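You operate a simulated robot arm through the tools that you are given. There is no shell and no other tool.

You are at the controls of a simulated robot arm. One attempt, no reset.

TASK
Add about 40 ml of oil to the oil cup, then reopen the main valve.
Fine: the line is shut and bled; close the cup's lid before the valve opens; put the jug back. Set down upright: oil jug.
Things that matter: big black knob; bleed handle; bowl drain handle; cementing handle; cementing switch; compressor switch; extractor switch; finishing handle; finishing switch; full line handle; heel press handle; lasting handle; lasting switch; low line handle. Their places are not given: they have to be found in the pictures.

It is judged by the outcome, as a careful person would: the job done as asked, and still so three seconds after it is handed in. It fails if anything else is knocked over, pushed out of place, dropped, spilled or broken. A push-on lid holds only when it is set on centred and level and pressed home; a screw cap is set on level and turned clockwise until tight.

THE ROBOT
A 7-joint arm with a two-finger parallel gripper, fixed in place. Base frame: the origin is at the foot of the arm, x ahead of it, y to its left, z up. Readings come in mm, rad, newtons and seconds.
With the tool pointing down near the work surface it reaches from about 100 to 500 mm from the base axis. Its first joint turns from -2.897 to 2.897 rad. Payload 1.57 kg.
Tool frame: the origin (TCP) lies between the finger pads and is the grasp point; the fingertips stand 30 mm ahead of it; z points along the fingers, y is the line along which they close. Largest opening 80 mm; finger width 17, thickness 12; the body of the gripper, 40 by 82 mm, starts 80 mm behind the TCP.
Orientation is told as [roll, pitch, yaw] about the base's x, y, z axes, in that order, counted from this pose: with the fingers straight down and closing along the base's y, the tool's x points along the base's -x, its y along +y and its z along -z.

THE INTERFACE
- The arm moves only by the tool servo_tool. Its argument "motion" is a list of rows, each an object (a shift or turn left out is 0, a gripper value left out holds the last) with "xyz": the shift along the tool's x, y, z in m, a list of three; "delta_rot": the turn, a rotation vector about the tool's x, y, z in rad, a list of three; "grip": the gripper command, from -1 (shut) to 1 (fully open), values between in proportion. In form: [{"xyz": [x, y, z], "delta_rot": [ax, ay, az], "grip": grip}, ...]. A call has 1 to 20 rows; each row shifts and turns the commanded pose from where the row before left it, along the tool's axes as they then stand. Rows are played at 5 a second. More than 50 mm and 0.15 rad between two rows, or a gripper value outside its range, and nothing of the call is played. Where a pose cannot be reached the arm comes as near as it can. A force on the tool above 50 N (or 10 N above the force at the start of the call, whichever is more), or a blocked arm, ends the call early, and 0.2 s more pass. The fingers move at their own pace (about 72 mm/s each) and stop on an object; they squeeze with about 41 N. The grip force told is the motor's: it shows also when the fingers shut on nothing. Time passes only in rows, and 0.2 s behind the last, so rows that do not move let the fingers close. It gives the time, the measured TCP pose, the force on the tool (base axes), the opening and the grip force at its end, in the units of the frame above (readings bear some noise), with the torque about the TCP (base axes, N m) and any sound that the robot's microphone picked up.
- Cameras (640 x 400 px; columns grow to the right, rows downward): "scene" is fixed at [219.8, -501, 1691.9]; the picture's right is [0.96, -0.27, 0.00], its down [-0.12, -0.41, -0.90] and it looks along [0.25, 0.87, -0.43] (base axes); focal length 371 px, centre (320, 200). "wrist" rides on the gripper at [72, -7, -122] in the tool frame; the picture's right is [0.09, 1.00, 0.00], its down [-0.84, 0.08, -0.54] and it looks along [-0.54, 0.05, 0.84] (tool axes); focal length 238 px, centre (320, 200).
- snapshot(camera): a new picture of that camera. It takes no simulated time.
- raise_lower(by): slides the trunk up (or, below 0, down) by that many mm; the arm rides with it, the base frame stays. It gives what a move gives, with no picture.
- probe_pixels(camera, pixels): there is no depth. For up to 12 entries [column, row, z] of the newest picture of that camera ("zoom" is the newest enlarged one), the place [x, y] in the base frame at which the ray of that pixel passes the height z, good to about 2 mm. It takes no simulated time.
- zoom(camera, box): a new picture of the part [left, top, right, bottom] of that camera's present view, enlarged. It takes no simulated time.
- job_done(): hands the job in; it is judged then, once.

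Unless the task says otherwise, let go and move clear before handing in.

The tools are called after "Call:" by a JSON object that holds its "method" and its "body". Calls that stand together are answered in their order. servo_tool: Moves the arm, as the interface text tells. Its arguments: {"type":"object","properties":{"motion":{"type":"array"}},"required":["motion"]} The other tools are called the same way: raise_lower (by) slides the trunk up or down; snapshot (camera) takes a picture; probe_pixels (camera, pixels) gives the place at which the rays of pixels pass given heights; zoom (camera, box) takes an enlarged picture of a part of a camera's view; job_done () hands the job in.

At the start:

```text
time_s: 0.0
position: [180.8, 310.0, 1495.6]
tcp_rot: [-0.085, -0.018, -0.001]
wrist_force: [0.4, -0.4, 0.1]
moment: [-0.01, -0.02, 0.0]
opening: 80.2
grip_force: 0.0
trunk travel left (down, up): [-925.0, 65.0]
```

scene: 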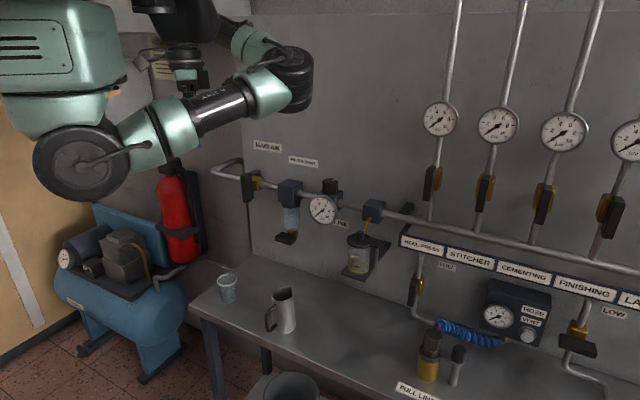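
wrist: 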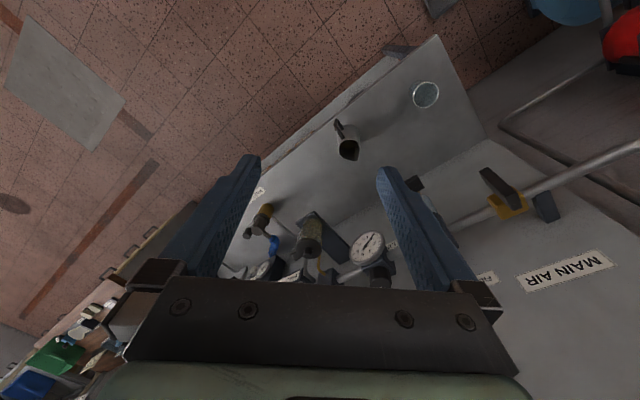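

The scene shows the jug at about (283,310), the oil cup at about (358,252) and the main air valve at about (250,185). I'll zoom in on these before moving.

Call:
{"method": "zoom", "body": {"camera": "scene", "box": [200, 130, 420, 290]}}

Call:
{"method": "zoom", "body": {"camera": "scene", "box": [320, 190, 400, 290]}}

Call:
{"method": "zoom", "body": {"camera": "scene", "box": [200, 250, 360, 360]}}

Call:
{"method": "zoom", "body": {"camera": "scene", "box": [400, 220, 640, 400]}}

Call:
{"method": "zoom", "body": {"camera": "scene", "box": [200, 130, 300, 200]}}

Call:
{"method": "zoom", "body": {"camera": "wrist", "box": [230, 80, 640, 300]}}

```text
2.50 times, centred on (310, 210) of scene
```

zoom: 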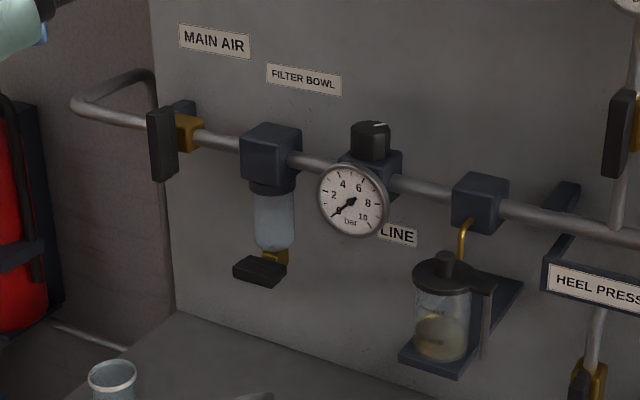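

```text
4.00 times, centred on (360, 240) of scene
```

zoom: 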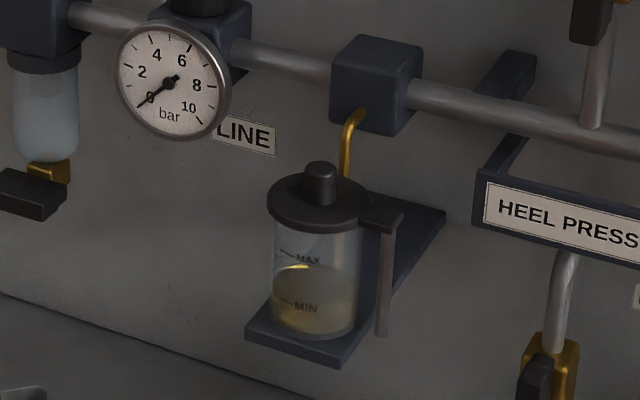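

```text
3.64 times, centred on (280, 305) of scene
```

zoom: 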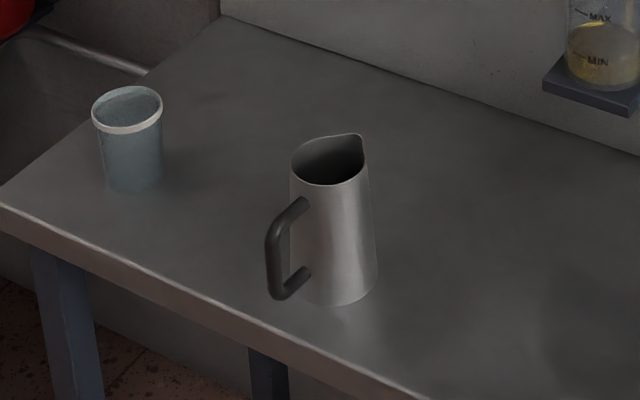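

```text
2.22 times, centred on (520, 310) of scene
```

zoom: 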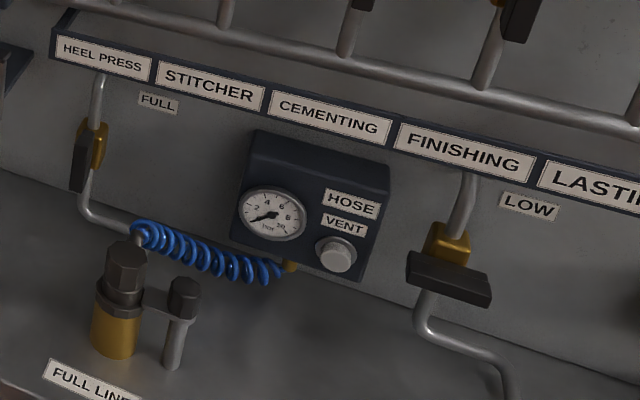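

```text
5.71 times, centred on (250, 165) of scene
```

zoom: 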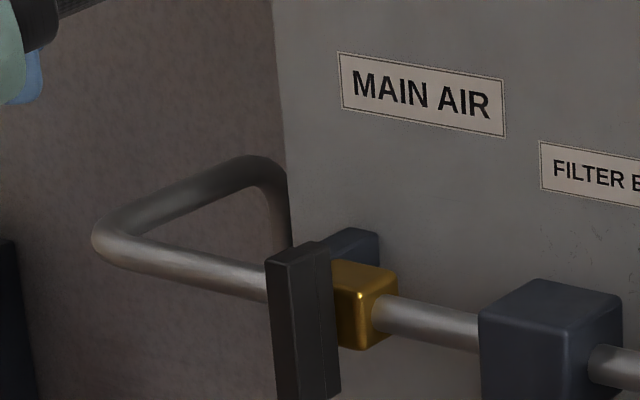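

```text
1.56 times, centred on (435, 190) of wrist
```

zoom: 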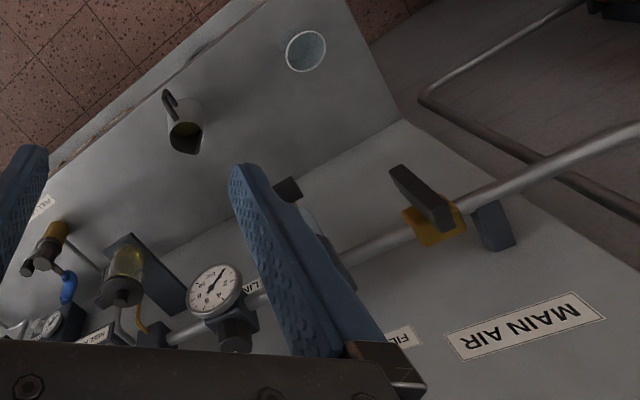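

Two views exist of the jug, oil cup, valve and gauge, so I'll triangulate them by probing both cameras at several heights.

Call:
{"method": "snapshot", "body": {"camera": "scene"}}

Call:
{"method": "snapshot", "body": {"camera": "wrist"}}

Call:
{"method": "probe_pixels", "body": {"camera": "scene", "pixels": [[283, 294, 800], [283, 294, 1000], [283, 294, 1200], [358, 240, 1000], [358, 240, 1200], [358, 240, 1300], [244, 190, 1000], [244, 190, 1300], [322, 209, 1200], [322, 209, 1400], [228, 279, 900], [228, 279, 1100]]}}

Call:
{"method": "probe_pixels", "body": {"camera": "wrist", "pixels": [[347, 150, 800], [347, 150, 1000], [347, 150, 1200], [307, 250, 1000], [307, 250, 1200], [307, 250, 1300], [500, 187, 1000], [500, 187, 1300], [368, 246, 1200], [368, 246, 1400], [425, 95, 900], [425, 95, 1100]]}}

```text
taken
```

scene: 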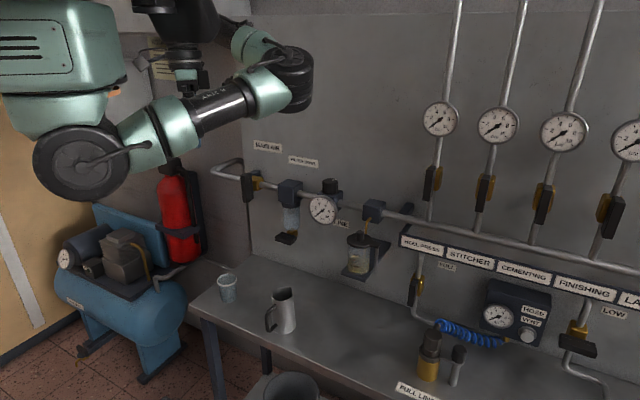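

```text
taken
```

wrist: 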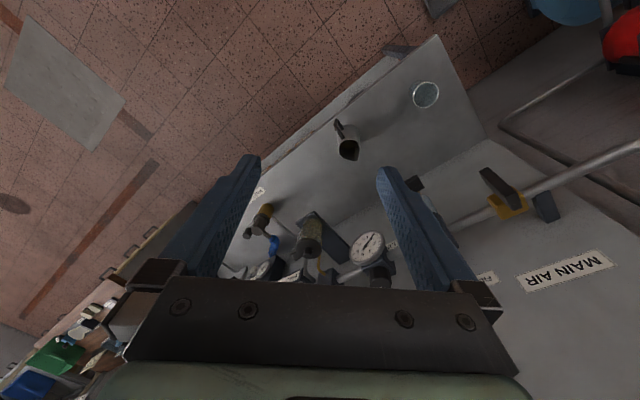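

```text
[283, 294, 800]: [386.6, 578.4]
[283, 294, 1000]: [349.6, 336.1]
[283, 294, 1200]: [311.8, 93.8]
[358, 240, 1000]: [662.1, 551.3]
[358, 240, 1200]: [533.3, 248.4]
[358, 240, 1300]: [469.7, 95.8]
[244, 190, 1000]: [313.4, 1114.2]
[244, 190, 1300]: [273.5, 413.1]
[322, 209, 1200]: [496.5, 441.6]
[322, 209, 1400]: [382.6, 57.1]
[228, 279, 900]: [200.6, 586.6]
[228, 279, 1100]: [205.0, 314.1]
```

```text
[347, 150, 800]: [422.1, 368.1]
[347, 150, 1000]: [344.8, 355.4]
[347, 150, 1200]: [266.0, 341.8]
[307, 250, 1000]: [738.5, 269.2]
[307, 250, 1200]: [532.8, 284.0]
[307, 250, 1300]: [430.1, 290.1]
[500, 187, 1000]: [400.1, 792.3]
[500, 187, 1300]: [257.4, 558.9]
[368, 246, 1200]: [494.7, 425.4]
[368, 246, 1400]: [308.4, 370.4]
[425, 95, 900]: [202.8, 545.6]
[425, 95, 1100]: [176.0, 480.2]
```

Jug rim triangulates to about (348,350,~990), the oil cup lid to (540,280,~1190), and the main valve handle to (290,625,~1210). I'll zoom the wrist view on the cup, jug and valve for detail.

Call:
{"method": "zoom", "body": {"camera": "wrist", "box": [240, 180, 400, 290]}}

Call:
{"method": "zoom", "body": {"camera": "wrist", "box": [310, 70, 450, 170]}}

Call:
{"method": "zoom", "body": {"camera": "wrist", "box": [440, 130, 640, 300]}}

Call:
{"method": "zoom", "body": {"camera": "scene", "box": [0, 0, 320, 200]}}

```text
3.64 times, centred on (320, 235) of wrist
```

zoom: 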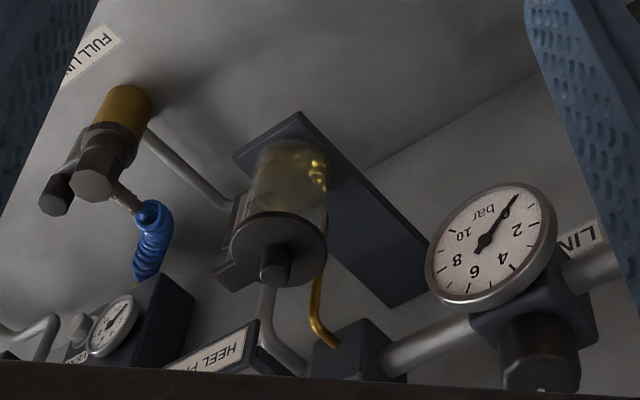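

```text
4.00 times, centred on (380, 120) of wrist
```

zoom: 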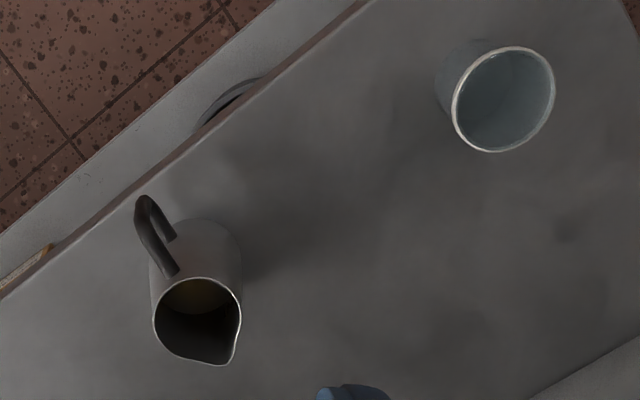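

```text
2.35 times, centred on (540, 215) of wrist
```

zoom: 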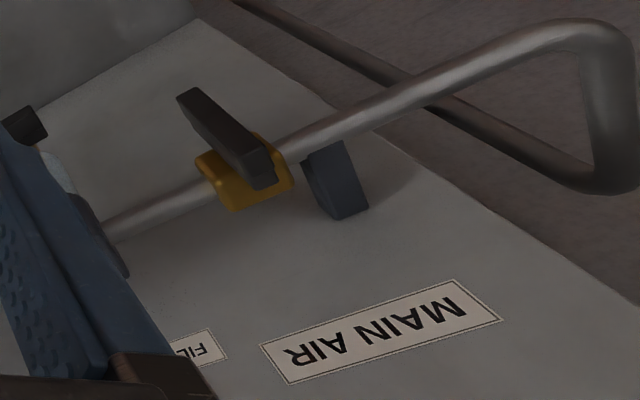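

```text
2.00 times, centred on (160, 100) of scene
```

zoom: 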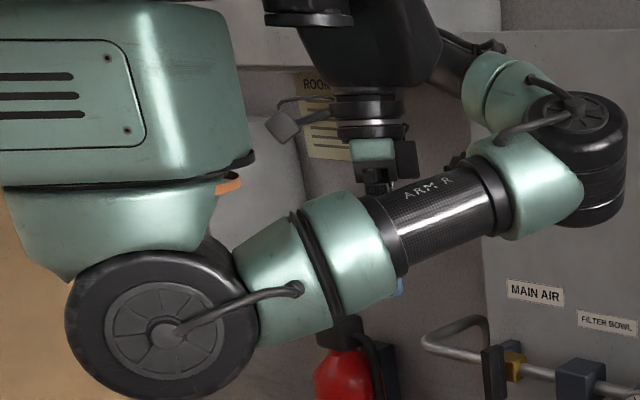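

The main valve handle hangs vertical across the horizontal pipe (shut), the line gauge reads 0, and the lid has a knob and a side hinge tab at zoom (235,270). I'll move the wrist camera closer to the cup to understand the lid.

Call:
{"method": "servo_tool", "body": {"motion": [{"xyz": [-0.033, -0.01, 0.012]}, {"xyz": [-0.033, -0.01, 0.012]}, {"xyz": [-0.033, -0.01, 0.012]}, {"xyz": [-0.033, -0.01, 0.012]}, {"xyz": [-0.033, -0.01, 0.012]}]}}

Call:
{"method": "snapshot", "body": {"camera": "wrist"}}

Call:
{"method": "snapshot", "body": {"camera": "scene"}}

```text
time_s: 1.2
position: [345.1, 253.4, 1443.2]
tcp_rot: [-0.082, -0.017, -0.001]
wrist_force: [0.2, -1.2, -0.8]
moment: [0.01, 0.02, 0.0]
opening: 80.1
grip_force: 0.2
trunk travel left (down, up): [-925.0, 65.0]
```

```text
taken
```

wrist: 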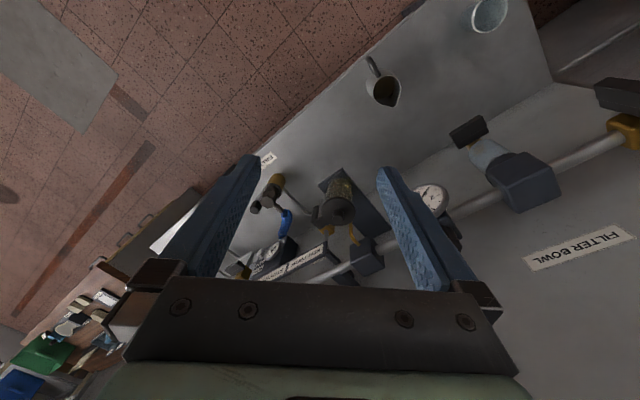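

```text
taken
```

scene: 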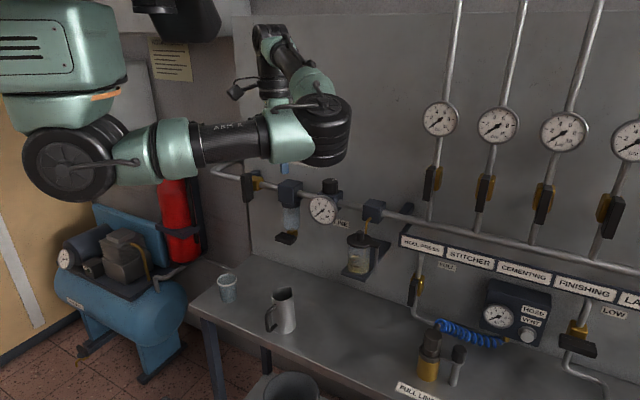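

The arm moved as intended and a notice is visible at scene (170,60). I'll zoom on it and on the cup, filter bowl and right-hand area.

Call:
{"method": "zoom", "body": {"camera": "scene", "box": [140, 30, 205, 90]}}

Call:
{"method": "zoom", "body": {"camera": "wrist", "box": [240, 150, 400, 290]}}

Call:
{"method": "zoom", "body": {"camera": "wrist", "box": [0, 180, 200, 400]}}

Call:
{"method": "zoom", "body": {"camera": "scene", "box": [400, 80, 640, 250]}}

```text
6.67 times, centred on (172, 60) of scene
```

zoom: 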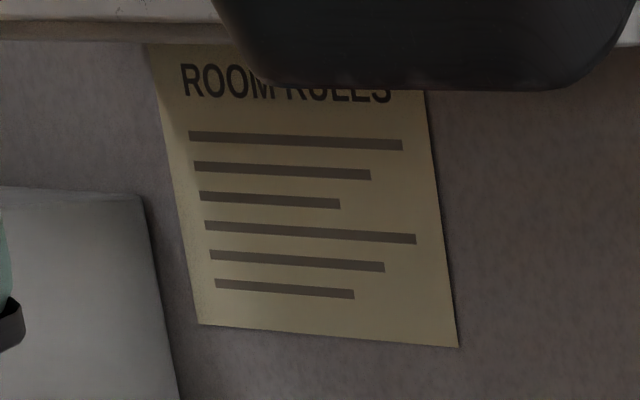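

```text
2.86 times, centred on (320, 220) of wrist
```

zoom: 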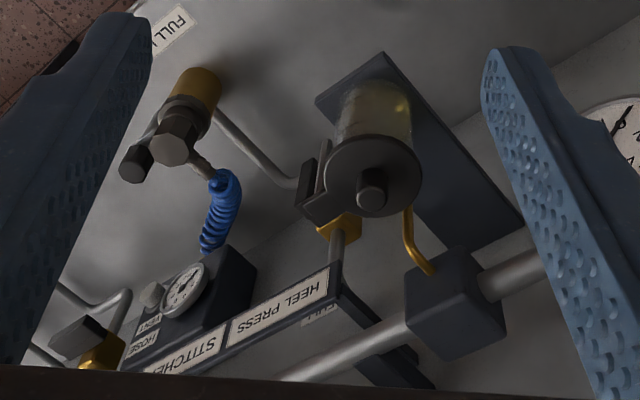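

```text
1.82 times, centred on (100, 290) of wrist
```

zoom: 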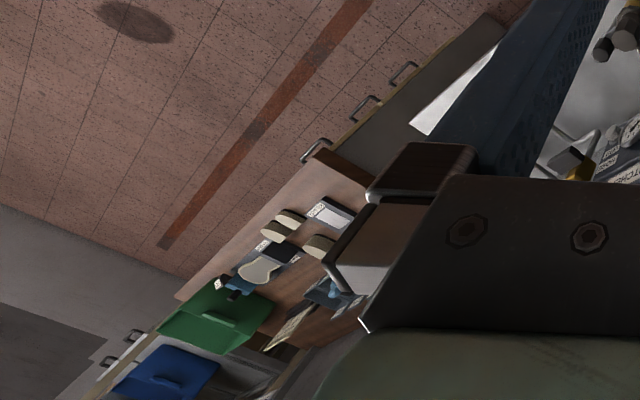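

```text
2.35 times, centred on (520, 165) of scene
```

zoom: 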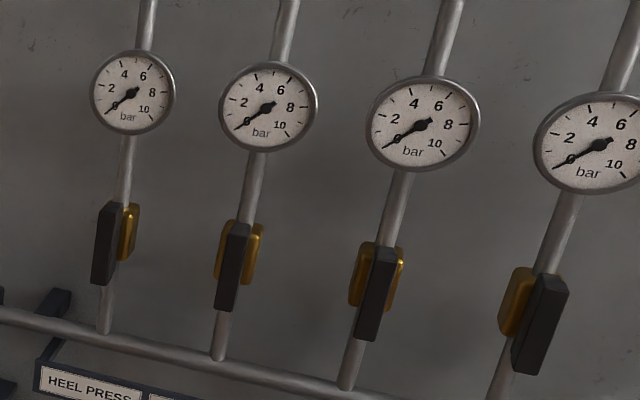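

All branch gauges read 0 and branch handles hang in line with their pipes. I'll tilt the tool forward to get a level view of the panel's right side and look for the bleed handle.

Call:
{"method": "servo_tool", "body": {"motion": [{"delta_rot": [0, -0.14, 0]}, {"delta_rot": [0, -0.14, 0]}, {"delta_rot": [0, -0.14, 0]}, {"delta_rot": [0, -0.14, 0]}, {"delta_rot": [0, -0.14, 0]}]}}

Call:
{"method": "snapshot", "body": {"camera": "wrist"}}

Call:
{"method": "zoom", "body": {"camera": "wrist", "box": [0, 0, 320, 280]}}

Call:
{"method": "zoom", "body": {"camera": "wrist", "box": [260, 0, 640, 280]}}

```text
time_s: 2.4
position: [345.2, 254.5, 1443.0]
tcp_rot: [-0.113, -0.717, 0.07]
wrist_force: [-0.4, -0.5, -0.8]
moment: [0.01, -0.02, 0.0]
opening: 80.2
grip_force: 0.1
trunk travel left (down, up): [-925.0, 65.0]
```

```text
taken
```

wrist: 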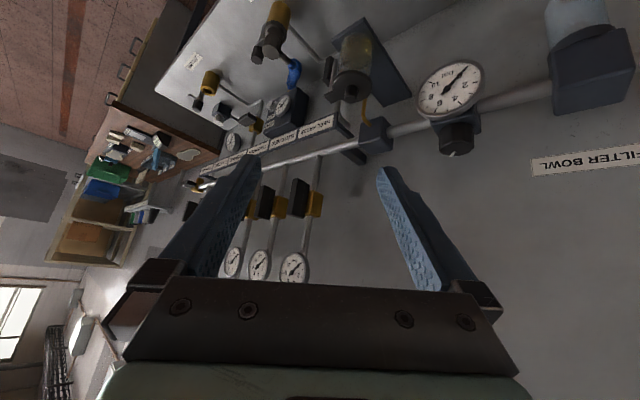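

```text
1.43 times, centred on (160, 140) of wrist
```

zoom: 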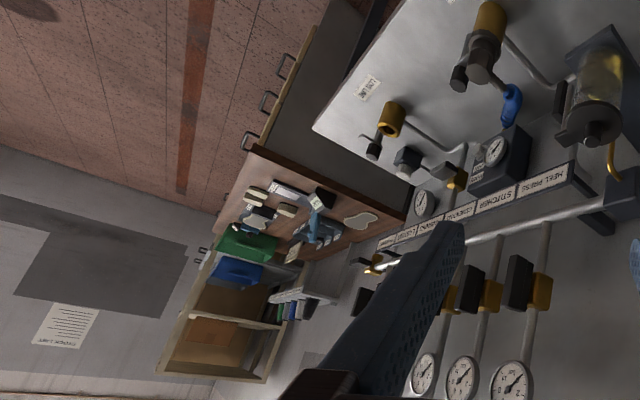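

```text
1.43 times, centred on (450, 140) of wrist
```

zoom: 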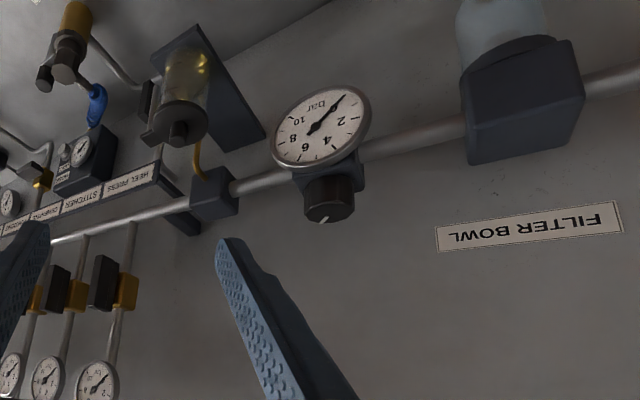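

The view is upside down, and there is a brass valve at the far end of the manifold (wrist about (190,185)), probably the bleed. I'll zoom on it.

Call:
{"method": "zoom", "body": {"camera": "wrist", "box": [150, 130, 250, 220]}}

Call:
{"method": "zoom", "body": {"camera": "wrist", "box": [230, 0, 430, 150]}}

```text
4.44 times, centred on (200, 175) of wrist
```

zoom: 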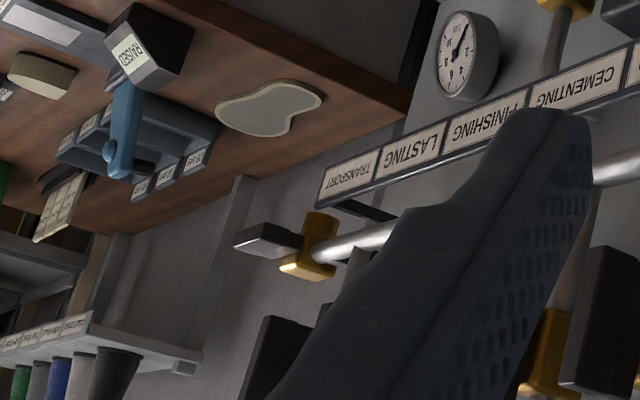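

```text
2.67 times, centred on (330, 75) of wrist
```

zoom: 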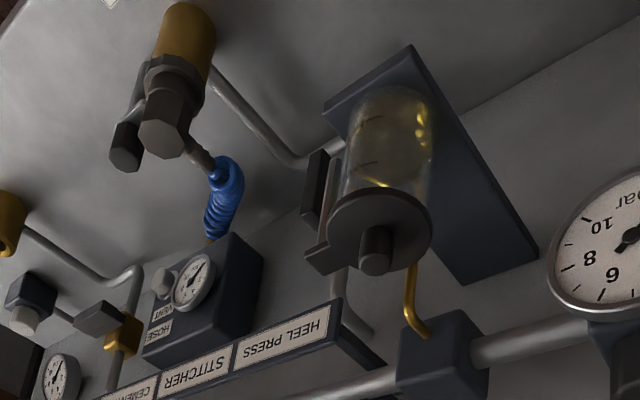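

The manifold ends in a valve with a handle near wrist (195,184). I'll locate it by probing at pipe height, along with other pipe points.

Call:
{"method": "probe_pixels", "body": {"camera": "wrist", "pixels": [[198, 185, 1210], [198, 185, 1180], [188, 184, 1210], [372, 134, 1210], [372, 134, 1180], [350, 88, 1190], [350, 80, 1190], [450, 88, 1200], [595, 75, 1210], [350, 92, 1190], [290, 165, 1210], [290, 165, 1180]]}}

Call:
{"method": "probe_pixels", "body": {"camera": "scene", "pixels": [[372, 211, 1210], [372, 211, 1180], [430, 222, 1210], [430, 222, 1180], [640, 268, 1210], [640, 268, 1180], [248, 202, 1160], [255, 183, 1210], [290, 195, 1210]]}}

```text
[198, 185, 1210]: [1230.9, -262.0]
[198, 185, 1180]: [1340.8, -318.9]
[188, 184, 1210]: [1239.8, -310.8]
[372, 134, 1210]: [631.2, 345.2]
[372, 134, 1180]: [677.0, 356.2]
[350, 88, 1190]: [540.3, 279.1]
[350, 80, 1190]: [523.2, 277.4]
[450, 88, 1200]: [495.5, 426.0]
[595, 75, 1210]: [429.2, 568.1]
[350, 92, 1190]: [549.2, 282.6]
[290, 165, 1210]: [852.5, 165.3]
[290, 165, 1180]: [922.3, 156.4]
```

```text
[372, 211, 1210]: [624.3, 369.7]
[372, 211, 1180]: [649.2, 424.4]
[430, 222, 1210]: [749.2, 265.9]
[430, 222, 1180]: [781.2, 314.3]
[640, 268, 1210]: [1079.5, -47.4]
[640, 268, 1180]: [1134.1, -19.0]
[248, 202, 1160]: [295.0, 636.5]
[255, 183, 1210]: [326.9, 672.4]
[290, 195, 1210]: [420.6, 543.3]
```

The end valve (bleed) lies around (1230,-210), far beyond reach, and the line is stated shut and bled, so I leave it. Next I bring the camera closer to the cup to see how the lid opens.

Call:
{"method": "servo_tool", "body": {"motion": [{"delta_rot": [0, 0.12, 0]}, {"delta_rot": [0, 0.12, 0]}, {"delta_rot": [0, 0.12, 0]}, {"xyz": [0.0055, 0.009, 0.036]}, {"xyz": [0.0055, 0.009, 0.036]}, {"xyz": [0.0055, 0.009, 0.036]}, {"xyz": [0.0055, 0.009, 0.036]}]}}

Call:
{"method": "snapshot", "body": {"camera": "wrist"}}

Call:
{"method": "zoom", "body": {"camera": "wrist", "box": [230, 100, 420, 280]}}

Call:
{"method": "snapshot", "body": {"camera": "scene"}}

```text
time_s: 4.0
position: [374.1, 279.7, 1296.7]
tcp_rot: [-0.091, -0.355, 0.03]
wrist_force: [0.5, 0.2, 1.0]
moment: [0.02, -0.01, -0.01]
opening: 80.3
grip_force: 0.0
trunk travel left (down, up): [-925.0, 65.0]
```

```text
taken
```

wrist: 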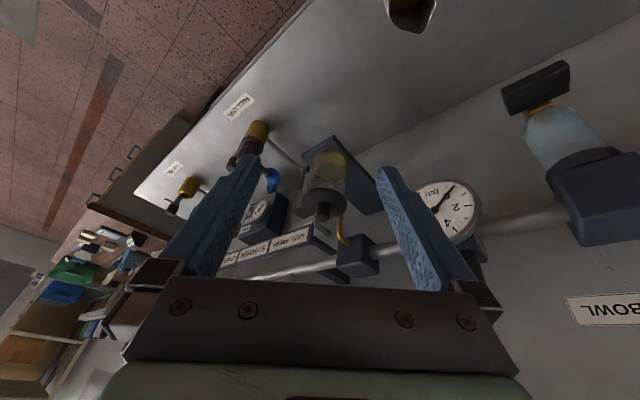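

```text
2.22 times, centred on (325, 190) of wrist
```

zoom: 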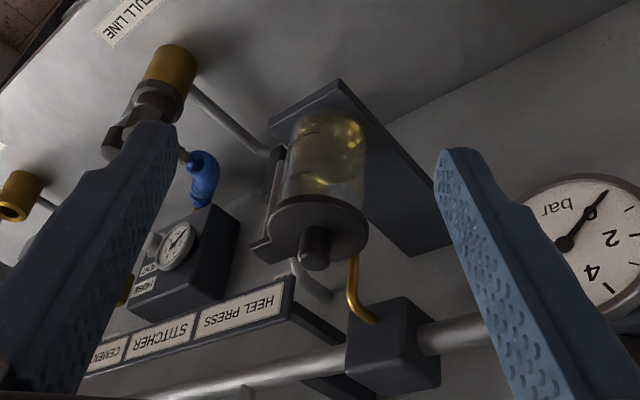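

```text
taken
```

scene: 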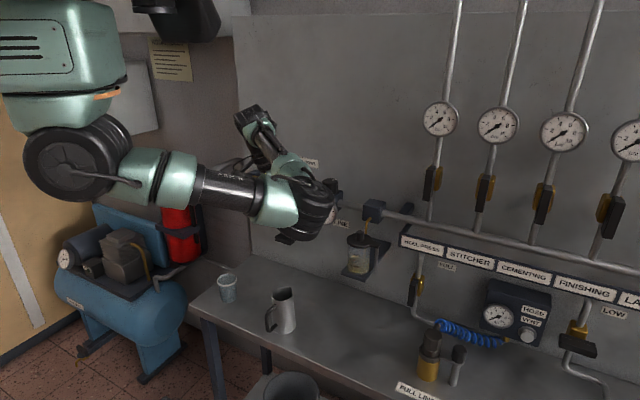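

The lid's ear sits at the left of the disc in zoom (255,250), over a post beside the cup. I'll zoom tighter from both cameras to read the hinge.

Call:
{"method": "zoom", "body": {"camera": "wrist", "box": [290, 130, 360, 230]}}

Call:
{"method": "zoom", "body": {"camera": "scene", "box": [338, 222, 388, 282]}}

```text
4.00 times, centred on (325, 180) of wrist
```

zoom: 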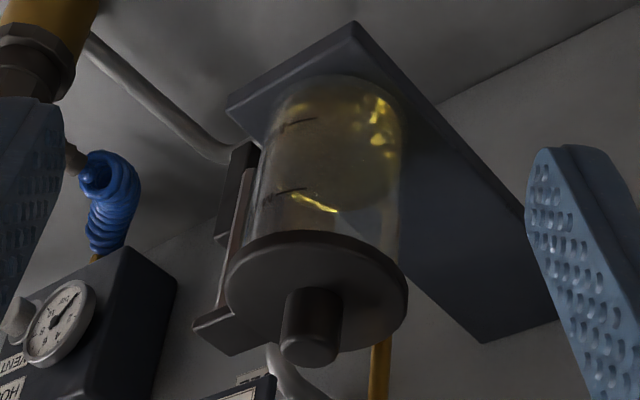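

```text
6.67 times, centred on (363, 252) of scene
```

zoom: 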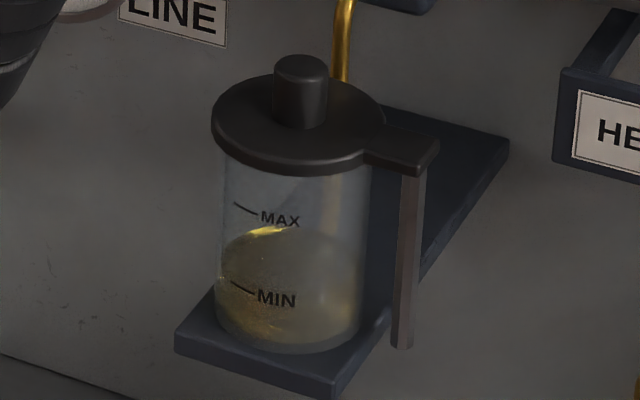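

The lid is a disc with a knob and an ear toward the right with a post beneath (scene zoom (430,145)); oil sits near MIN. I'll probe lid and knob coordinates from both views.

Call:
{"method": "probe_pixels", "body": {"camera": "scene", "pixels": [[360, 231.8, 1180], [360, 231.8, 1200], [360, 231.8, 1220], [359.7, 240.3, 1180], [359.7, 240.3, 1200], [377.2, 244.2, 1180], [377.2, 244.2, 1200], [346.8, 240, 1180], [372.9, 240, 1180], [375.3, 274, 1080], [358, 272, 1090]]}}

Call:
{"method": "probe_pixels", "body": {"camera": "wrist", "pixels": [[322, 217.5, 1180], [322, 217.5, 1200], [322, 217.5, 1220], [324.3, 202.5, 1180], [324.3, 202.5, 1200], [299, 212, 1180], [299, 212, 1200], [346.5, 202.5, 1180], [301.5, 201, 1180], [332, 150, 1090]]}}

```text
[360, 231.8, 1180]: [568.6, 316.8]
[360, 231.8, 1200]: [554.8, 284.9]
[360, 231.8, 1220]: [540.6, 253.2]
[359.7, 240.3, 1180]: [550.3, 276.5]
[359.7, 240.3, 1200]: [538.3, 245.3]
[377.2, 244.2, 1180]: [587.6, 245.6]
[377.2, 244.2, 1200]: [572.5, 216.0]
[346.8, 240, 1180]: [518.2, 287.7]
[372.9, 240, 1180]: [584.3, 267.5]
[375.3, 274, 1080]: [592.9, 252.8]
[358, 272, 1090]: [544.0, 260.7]
```

```text
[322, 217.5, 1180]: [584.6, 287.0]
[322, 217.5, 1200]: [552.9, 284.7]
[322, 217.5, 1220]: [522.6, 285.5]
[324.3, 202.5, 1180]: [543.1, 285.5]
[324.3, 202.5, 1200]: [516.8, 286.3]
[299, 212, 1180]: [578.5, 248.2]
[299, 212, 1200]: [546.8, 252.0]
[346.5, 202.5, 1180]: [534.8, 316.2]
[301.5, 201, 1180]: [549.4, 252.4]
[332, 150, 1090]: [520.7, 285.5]
```

Knob top is at about (553,285,1200), lid plane z≈1176, and the ear points along (0.72,-0.70), parallel to the panel. I'll bring the tool vertical and yaw it -44° so the fingers close across the ear direction.

Call:
{"method": "servo_tool", "body": {"motion": [{"delta_rot": [0, 0.118, 0]}, {"delta_rot": [0, 0.118, 0]}, {"delta_rot": [0, 0.118, 0]}, {"delta_rot": [0.09, 0, 0]}, {"delta_rot": [0, 0, 0.128]}, {"delta_rot": [0, 0, 0.128]}, {"delta_rot": [0, 0, 0.128]}, {"delta_rot": [0, 0, 0.128]}, {"delta_rot": [0, 0, 0.128]}, {"delta_rot": [0, 0, 0.128]}]}}

Call:
{"method": "snapshot", "body": {"camera": "wrist"}}

Call:
{"method": "snapshot", "body": {"camera": "scene"}}

```text
time_s: 6.2
position: [373.5, 279.2, 1297.2]
tcp_rot: [-0.124, -0.124, -0.766]
wrist_force: [-0.1, -0.4, -0.2]
moment: [0.02, -0.01, 0.0]
opening: 80.0
grip_force: 0.1
trunk travel left (down, up): [-925.0, 65.0]
```

```text
taken
```

wrist: 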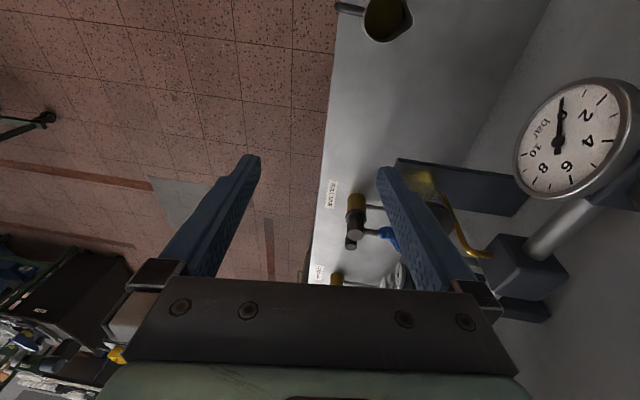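

```text
taken
```

scene: 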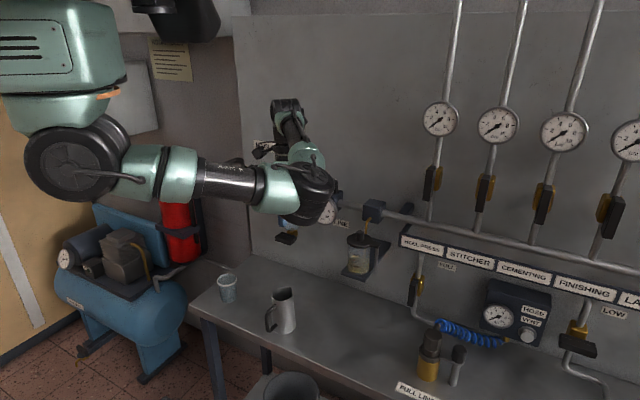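

Residual tilt reads (-0.124,-0.124), so I'll level the tool. Then I'll move above the knob at about z 1275 with the fingers partly closed.

Call:
{"method": "servo_tool", "body": {"motion": [{"delta_rot": [-0.062, 0.062, 0], "grip": 0.125}, {"delta_rot": [-0.062, 0.062, 0]}, {"xyz": [-0.025, 0.0257, 0]}, {"xyz": [-0.025, 0.0257, 0]}, {"xyz": [-0.025, 0.0257, 0]}]}}

Call:
{"method": "snapshot", "body": {"camera": "wrist"}}

Call:
{"method": "snapshot", "body": {"camera": "scene"}}

```text
time_s: 7.4
position: [482.7, 280.8, 1298.3]
tcp_rot: [0.0, 0.001, -0.772]
wrist_force: [0.5, 0.0, 0.4]
moment: [0.02, 0.02, 0.04]
opening: 45.0
grip_force: 0.1
trunk travel left (down, up): [-925.0, 65.0]
```

```text
taken
```

wrist: 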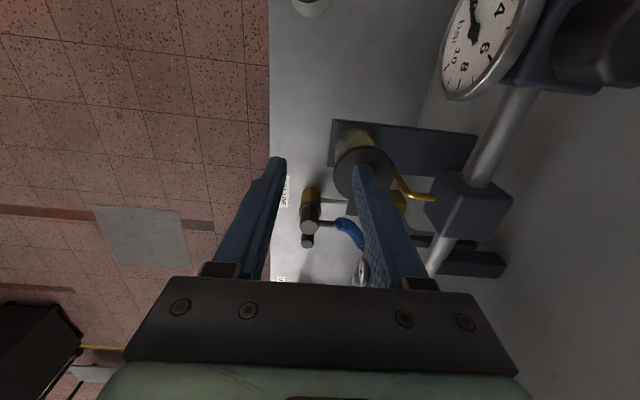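

```text
taken
```

scene: 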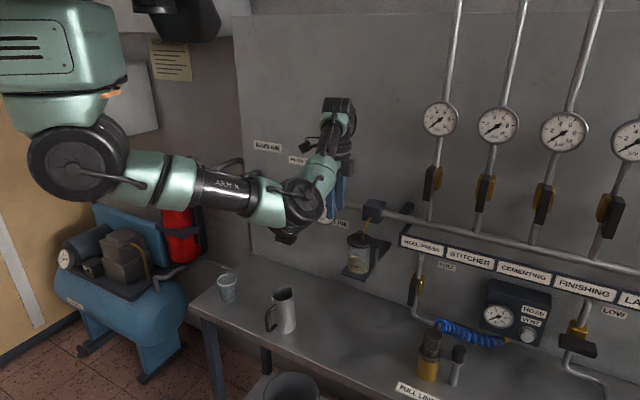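

The arm reached (483,281) level, with the lid at wrist (362,175) and the brass tube to its right at (405,190). I'll zoom to check clearance around the knob.

Call:
{"method": "zoom", "body": {"camera": "wrist", "box": [310, 100, 470, 220]}}

Call:
{"method": "probe_pixels", "body": {"camera": "wrist", "pixels": [[405, 190, 1176], [405, 190, 1200], [425, 198, 1200], [465, 205, 1240], [362, 172, 1176], [334, 176, 1176], [395, 172, 1176]]}}

```text
3.33 times, centred on (390, 160) of wrist
```

zoom: 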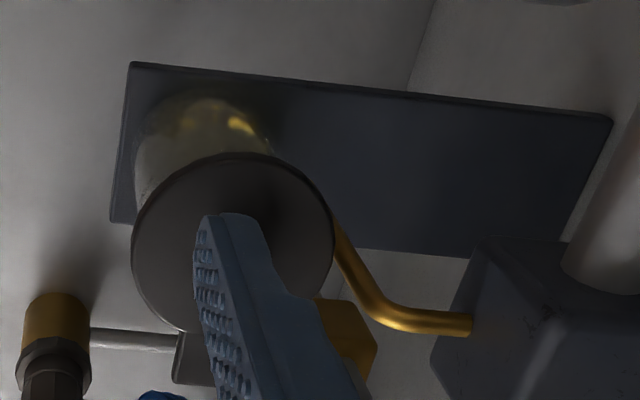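

```text
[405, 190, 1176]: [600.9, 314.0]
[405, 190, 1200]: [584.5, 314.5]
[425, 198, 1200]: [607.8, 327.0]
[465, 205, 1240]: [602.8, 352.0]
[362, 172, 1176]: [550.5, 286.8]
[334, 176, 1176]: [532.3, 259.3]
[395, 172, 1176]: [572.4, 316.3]
```

The tube passes about 40–50 mm behind the lid centre, leaving room for the rear finger. I'll move over the knob at z≈1255 and check alignment.

Call:
{"method": "servo_tool", "body": {"motion": [{"xyz": [-0.0237, 0.026, 0.0]}, {"xyz": [-0.0237, 0.026, 0.0]}, {"xyz": [0, 0, 0.02]}, {"xyz": [0, 0, 0.02]}]}}

Call:
{"method": "snapshot", "body": {"camera": "wrist"}}

Call:
{"method": "zoom", "body": {"camera": "scene", "box": [300, 150, 440, 290]}}

Call:
{"method": "zoom", "body": {"camera": "wrist", "box": [240, 100, 400, 280]}}

```text
time_s: 8.4
position: [552.9, 285.1, 1259.5]
tcp_rot: [0.001, 0.001, -0.769]
wrist_force: [0.1, -0.1, 0.8]
moment: [0.0, 0.0, 0.0]
opening: 44.7
grip_force: 0.0
trunk travel left (down, up): [-925.0, 65.0]
```

```text
taken
```

wrist: 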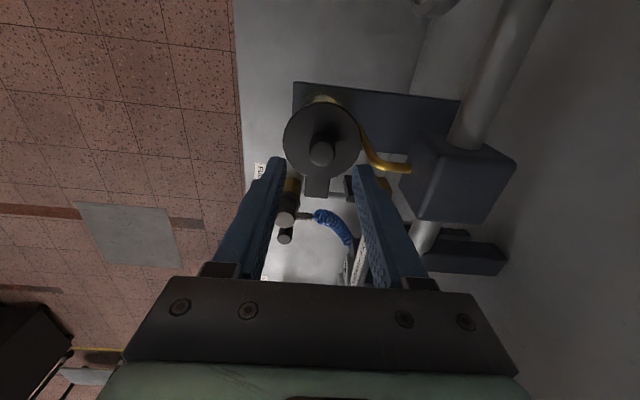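

```text
2.86 times, centred on (370, 220) of scene
```

zoom: 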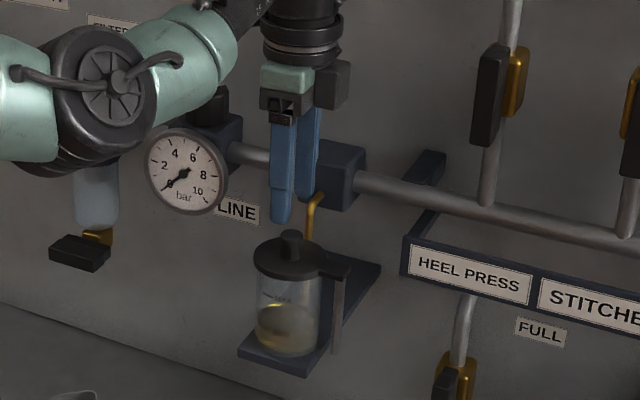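

```text
2.22 times, centred on (320, 190) of wrist
```

zoom: 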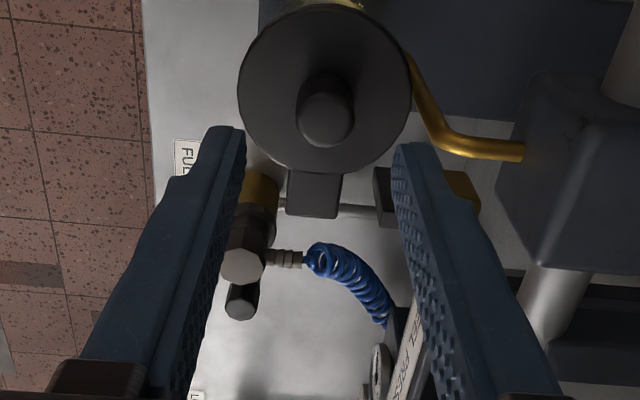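

The knob is centred between the fingers (zoom (325,115)) and the ear points straight along tool -x. I'll verify the knob's coordinates, including its top face, before descending.

Call:
{"method": "probe_pixels", "body": {"camera": "wrist", "pixels": [[322, 146, 1200], [322, 146, 1204], [322, 156, 1180], [321, 139, 1176], [316, 196, 1176], [283, 139, 1176], [359, 139, 1176]]}}

```text
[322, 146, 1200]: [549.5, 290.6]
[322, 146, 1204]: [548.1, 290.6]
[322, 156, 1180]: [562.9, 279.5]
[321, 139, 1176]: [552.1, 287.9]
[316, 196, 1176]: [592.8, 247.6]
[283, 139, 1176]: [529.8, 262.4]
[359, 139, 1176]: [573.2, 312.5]
```

Lid centre computes to (552,287.5) with the ear tip at (593,248). I'll shift 2.5 mm, descend to TCP z≈1211, then close on the knob.

Call:
{"method": "servo_tool", "body": {"motion": [{"xyz": [0.0025, 0.0007, 0.02]}, {"xyz": [0, 0, 0.018]}, {"xyz": [0, 0, 0.01]}, {"xyz": [0, 0, 0]}]}}

Call:
{"method": "zoom", "body": {"camera": "scene", "box": [320, 200, 400, 280]}}

Call:
{"method": "zoom", "body": {"camera": "wrist", "box": [240, 100, 400, 280]}}

```text
time_s: 9.4
position: [553.4, 288.6, 1209.0]
tcp_rot: [0.0, -0.002, -0.772]
wrist_force: [0.2, -0.9, 0.2]
moment: [0.02, 0.02, 0.0]
opening: 45.1
grip_force: 0.0
trunk travel left (down, up): [-925.0, 65.0]
```

```text
5.00 times, centred on (360, 240) of scene
```

zoom: 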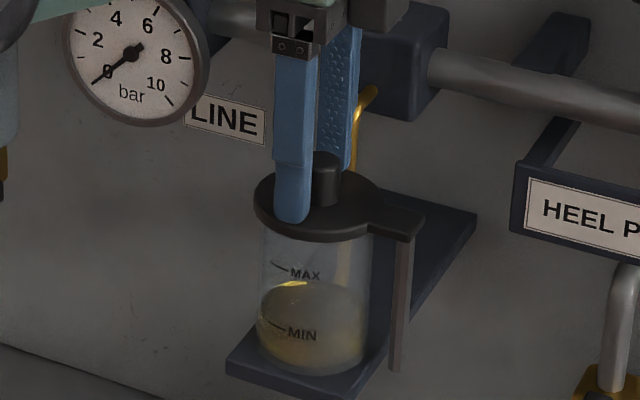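

```text
2.22 times, centred on (320, 190) of wrist
```

zoom: 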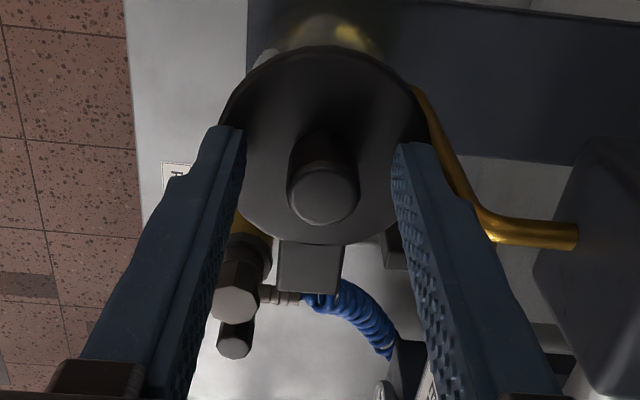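

Fingers straddle the knob just above the lid. I'll close on it.

Call:
{"method": "servo_tool", "body": {"motion": [{"grip": -0.3}, {"grip": -0.5}, {"grip": -1}, {"grip": -1}]}}

Call:
{"method": "zoom", "body": {"camera": "scene", "box": [320, 200, 400, 280]}}

Call:
{"method": "zoom", "body": {"camera": "wrist", "box": [240, 100, 400, 280]}}

```text
time_s: 10.4
position: [552.1, 288.3, 1209.5]
tcp_rot: [0.0, 0.001, -0.773]
wrist_force: [-0.5, -0.1, -1.1]
moment: [0.01, 0.04, -0.02]
opening: 20.8
grip_force: 34.0
trunk travel left (down, up): [-925.0, 65.0]
```

```text
5.00 times, centred on (360, 240) of scene
```

zoom: 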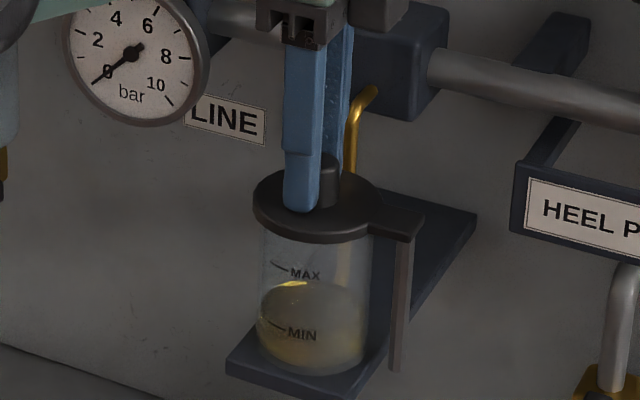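

```text
2.22 times, centred on (320, 190) of wrist
```

zoom: 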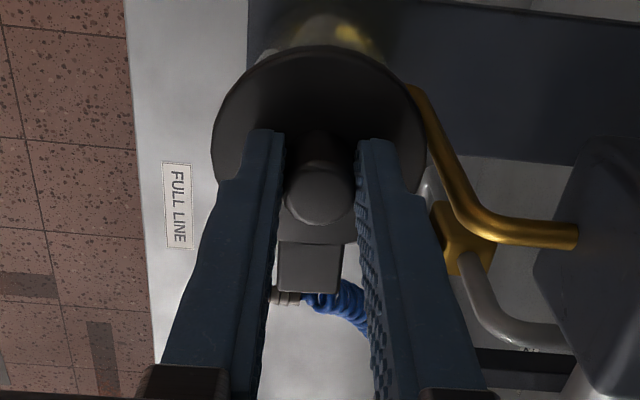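

The knob is gripped (opening 20.8). I'll test a 3 mm sideways pull outward to see whether the lid swivels.

Call:
{"method": "servo_tool", "body": {"motion": [{"xyz": [0, -0.003, 0]}, {"xyz": [0, 0, 0]}]}}

```text
time_s: 11.0
position: [551.1, 287.2, 1209.4]
tcp_rot: [0.002, -0.002, -0.77]
wrist_force: [1.5, 3.9, 0.6]
moment: [0.16, -0.15, 0.26]
opening: 21.1
grip_force: 34.0
trunk travel left (down, up): [-925.0, 65.0]
```

A 3 mm outward command gave only about 1.5 mm with 4 N resistance, so I'll return and test upward instead.

Call:
{"method": "servo_tool", "body": {"motion": [{"xyz": [0, 0.003, 0]}, {"xyz": [0, 0, -0.004]}, {"xyz": [0, 0, 0]}]}}

Call:
{"method": "zoom", "body": {"camera": "scene", "box": [320, 200, 400, 280]}}

```text
time_s: 11.8
position: [550.6, 287.6, 1210.2]
tcp_rot: [-0.01, 0.002, -0.772]
wrist_force: [-5.2, -2.5, -18.3]
moment: [0.15, -0.19, -0.26]
opening: 21.1
grip_force: 34.3
trunk travel left (down, up): [-925.0, 65.0]
```

```text
5.00 times, centred on (360, 240) of scene
```

zoom: 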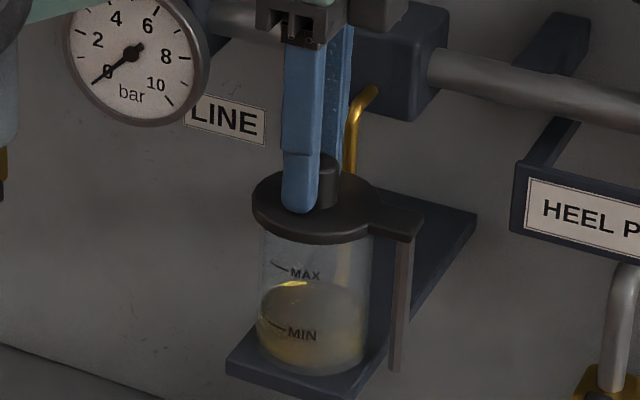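

Upward is rigid (18 N), while sideways yields, so the lid swivels about the vertical post at roughly (588,252). I'll undo the lift and follow a small arc around that pivot, turning the tool along with it.

Call:
{"method": "servo_tool", "body": {"motion": [{"xyz": [0, 0, 0.004]}, {"xyz": [-0.00016, -0.0041, 0], "delta_rot": [0, 0, -0.08]}, {"xyz": [-0.00016, -0.0041, 0], "delta_rot": [0, 0, -0.08]}, {"xyz": [-0.00016, -0.0041, 0], "delta_rot": [0, 0, -0.08]}, {"xyz": [0, 0, 0]}]}}

Call:
{"method": "zoom", "body": {"camera": "scene", "box": [320, 200, 400, 280]}}

Call:
{"method": "zoom", "body": {"camera": "wrist", "box": [240, 100, 400, 280]}}

```text
time_s: 13.0
position: [544.7, 279.0, 1210.9]
tcp_rot: [0.003, -0.001, -0.53]
wrist_force: [-1.0, 0.7, -2.1]
moment: [0.12, 0.24, -0.06]
opening: 21.1
grip_force: 34.2
trunk travel left (down, up): [-925.0, 65.0]
```

```text
5.00 times, centred on (360, 240) of scene
```

zoom: 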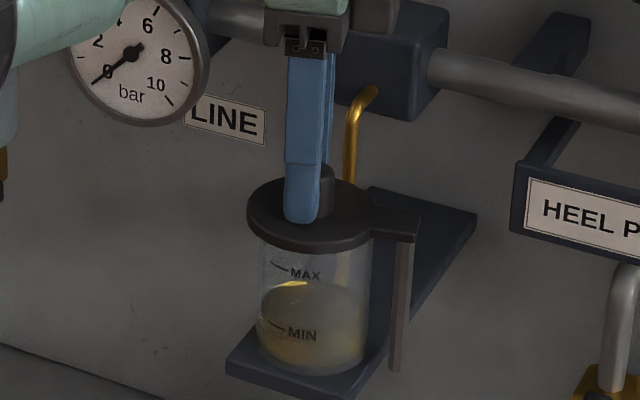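

```text
2.22 times, centred on (320, 190) of wrist
```

zoom: 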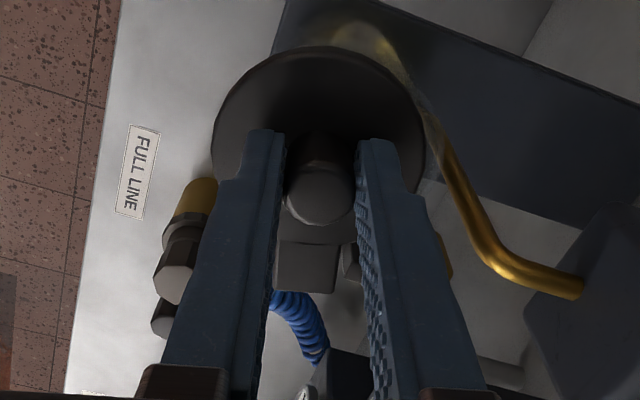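

The lid swings freely with low force. I'll continue the arc.

Call:
{"method": "servo_tool", "body": {"motion": [{"xyz": [-0.00037, -0.0061, 0], "delta_rot": [0, 0, -0.12]}, {"xyz": [-0.00037, -0.0061, 0], "delta_rot": [0, 0, -0.12]}, {"xyz": [-0.00037, -0.0061, 0], "delta_rot": [0, 0, -0.12]}, {"xyz": [-0.00037, -0.0061, 0], "delta_rot": [0, 0, -0.12]}, {"xyz": [-0.00037, -0.0061, 0], "delta_rot": [0, 0, -0.12]}, {"xyz": [0, 0, 0]}]}}

Call:
{"method": "snapshot", "body": {"camera": "scene"}}

Call:
{"method": "zoom", "body": {"camera": "wrist", "box": [240, 100, 400, 280]}}

```text
time_s: 14.4
position: [535.9, 247.8, 1210.0]
tcp_rot: [0.0, 0.001, 0.073]
wrist_force: [-4.3, -1.7, -1.1]
moment: [-0.05, 0.12, -0.11]
opening: 20.7
grip_force: 34.6
trunk travel left (down, up): [-925.0, 65.0]
```

```text
taken
```

scene: 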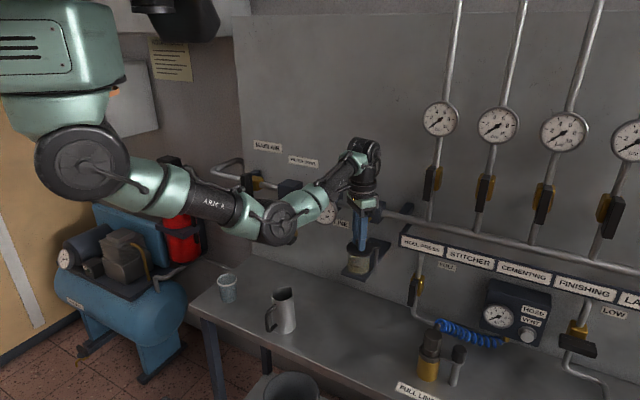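

```text
2.22 times, centred on (320, 190) of wrist
```

zoom: 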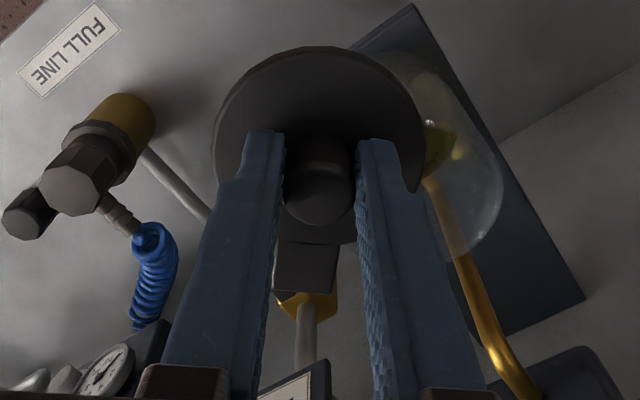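

Small radial force of -4 N says the radius is slightly larger (~53 mm). I'll correct and continue opening to about 105°.

Call:
{"method": "servo_tool", "body": {"motion": [{"xyz": [0.0007, -0.00635, 0], "delta_rot": [0, 0, -0.12]}, {"xyz": [-0.00038, -0.00635, 0], "delta_rot": [0, 0, -0.12]}, {"xyz": [-0.00038, -0.00635, 0], "delta_rot": [0, 0, -0.12]}, {"xyz": [-0.00038, -0.00635, 0], "delta_rot": [0, 0, -0.12]}, {"xyz": [0, 0, 0]}]}}

Call:
{"method": "zoom", "body": {"camera": "wrist", "box": [240, 100, 400, 280]}}

```text
time_s: 15.6
position: [543.3, 223.0, 1210.4]
tcp_rot: [0.0, -0.003, 0.551]
wrist_force: [-3.9, -2.3, 3.3]
moment: [-0.22, 0.35, -0.01]
opening: 20.8
grip_force: 33.9
trunk travel left (down, up): [-925.0, 65.0]
```

```text
2.22 times, centred on (320, 190) of wrist
```

zoom: 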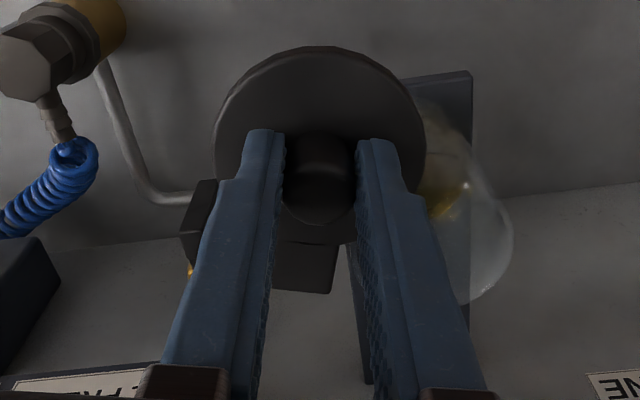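

76° done; continue with five more rows to about 110°.

Call:
{"method": "servo_tool", "body": {"motion": [{"xyz": [0.0007, -0.0064, 0], "delta_rot": [0, 0, -0.12]}, {"xyz": [-0.00038, -0.0064, 0], "delta_rot": [0, 0, -0.12]}, {"xyz": [-0.00038, -0.0064, 0], "delta_rot": [0, 0, -0.12]}, {"xyz": [-0.00038, -0.0064, 0], "delta_rot": [0, 0, -0.12]}, {"xyz": [-0.00038, -0.0064, 0], "delta_rot": [0, 0, -0.12]}, {"xyz": [0, 0, 0]}]}}

Call:
{"method": "zoom", "body": {"camera": "wrist", "box": [240, 100, 400, 280]}}

Call:
{"method": "snapshot", "body": {"camera": "scene"}}

```text
time_s: 17.0
position: [561.3, 208.6, 1210.7]
tcp_rot: [0.006, 0.001, 1.16]
wrist_force: [-22.9, 11.6, 2.5]
moment: [0.22, 0.36, 0.1]
opening: 21.1
grip_force: 34.6
trunk travel left (down, up): [-925.0, 65.0]
```

```text
2.22 times, centred on (320, 190) of wrist
```

zoom: 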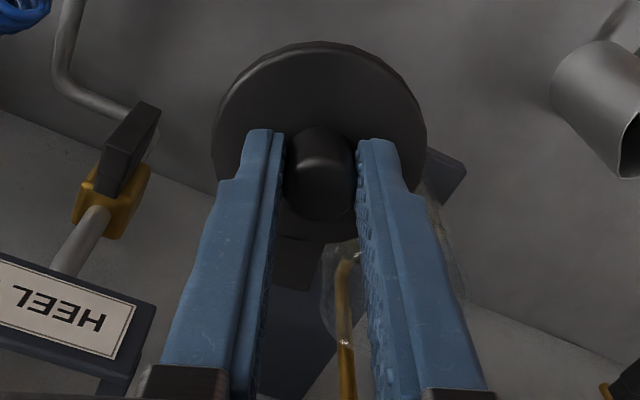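

```text
taken
```

scene: 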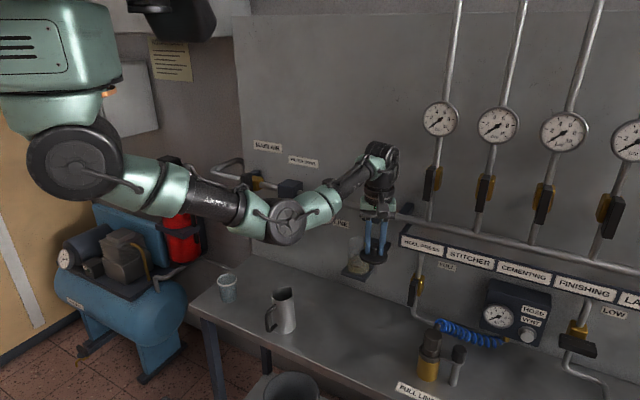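

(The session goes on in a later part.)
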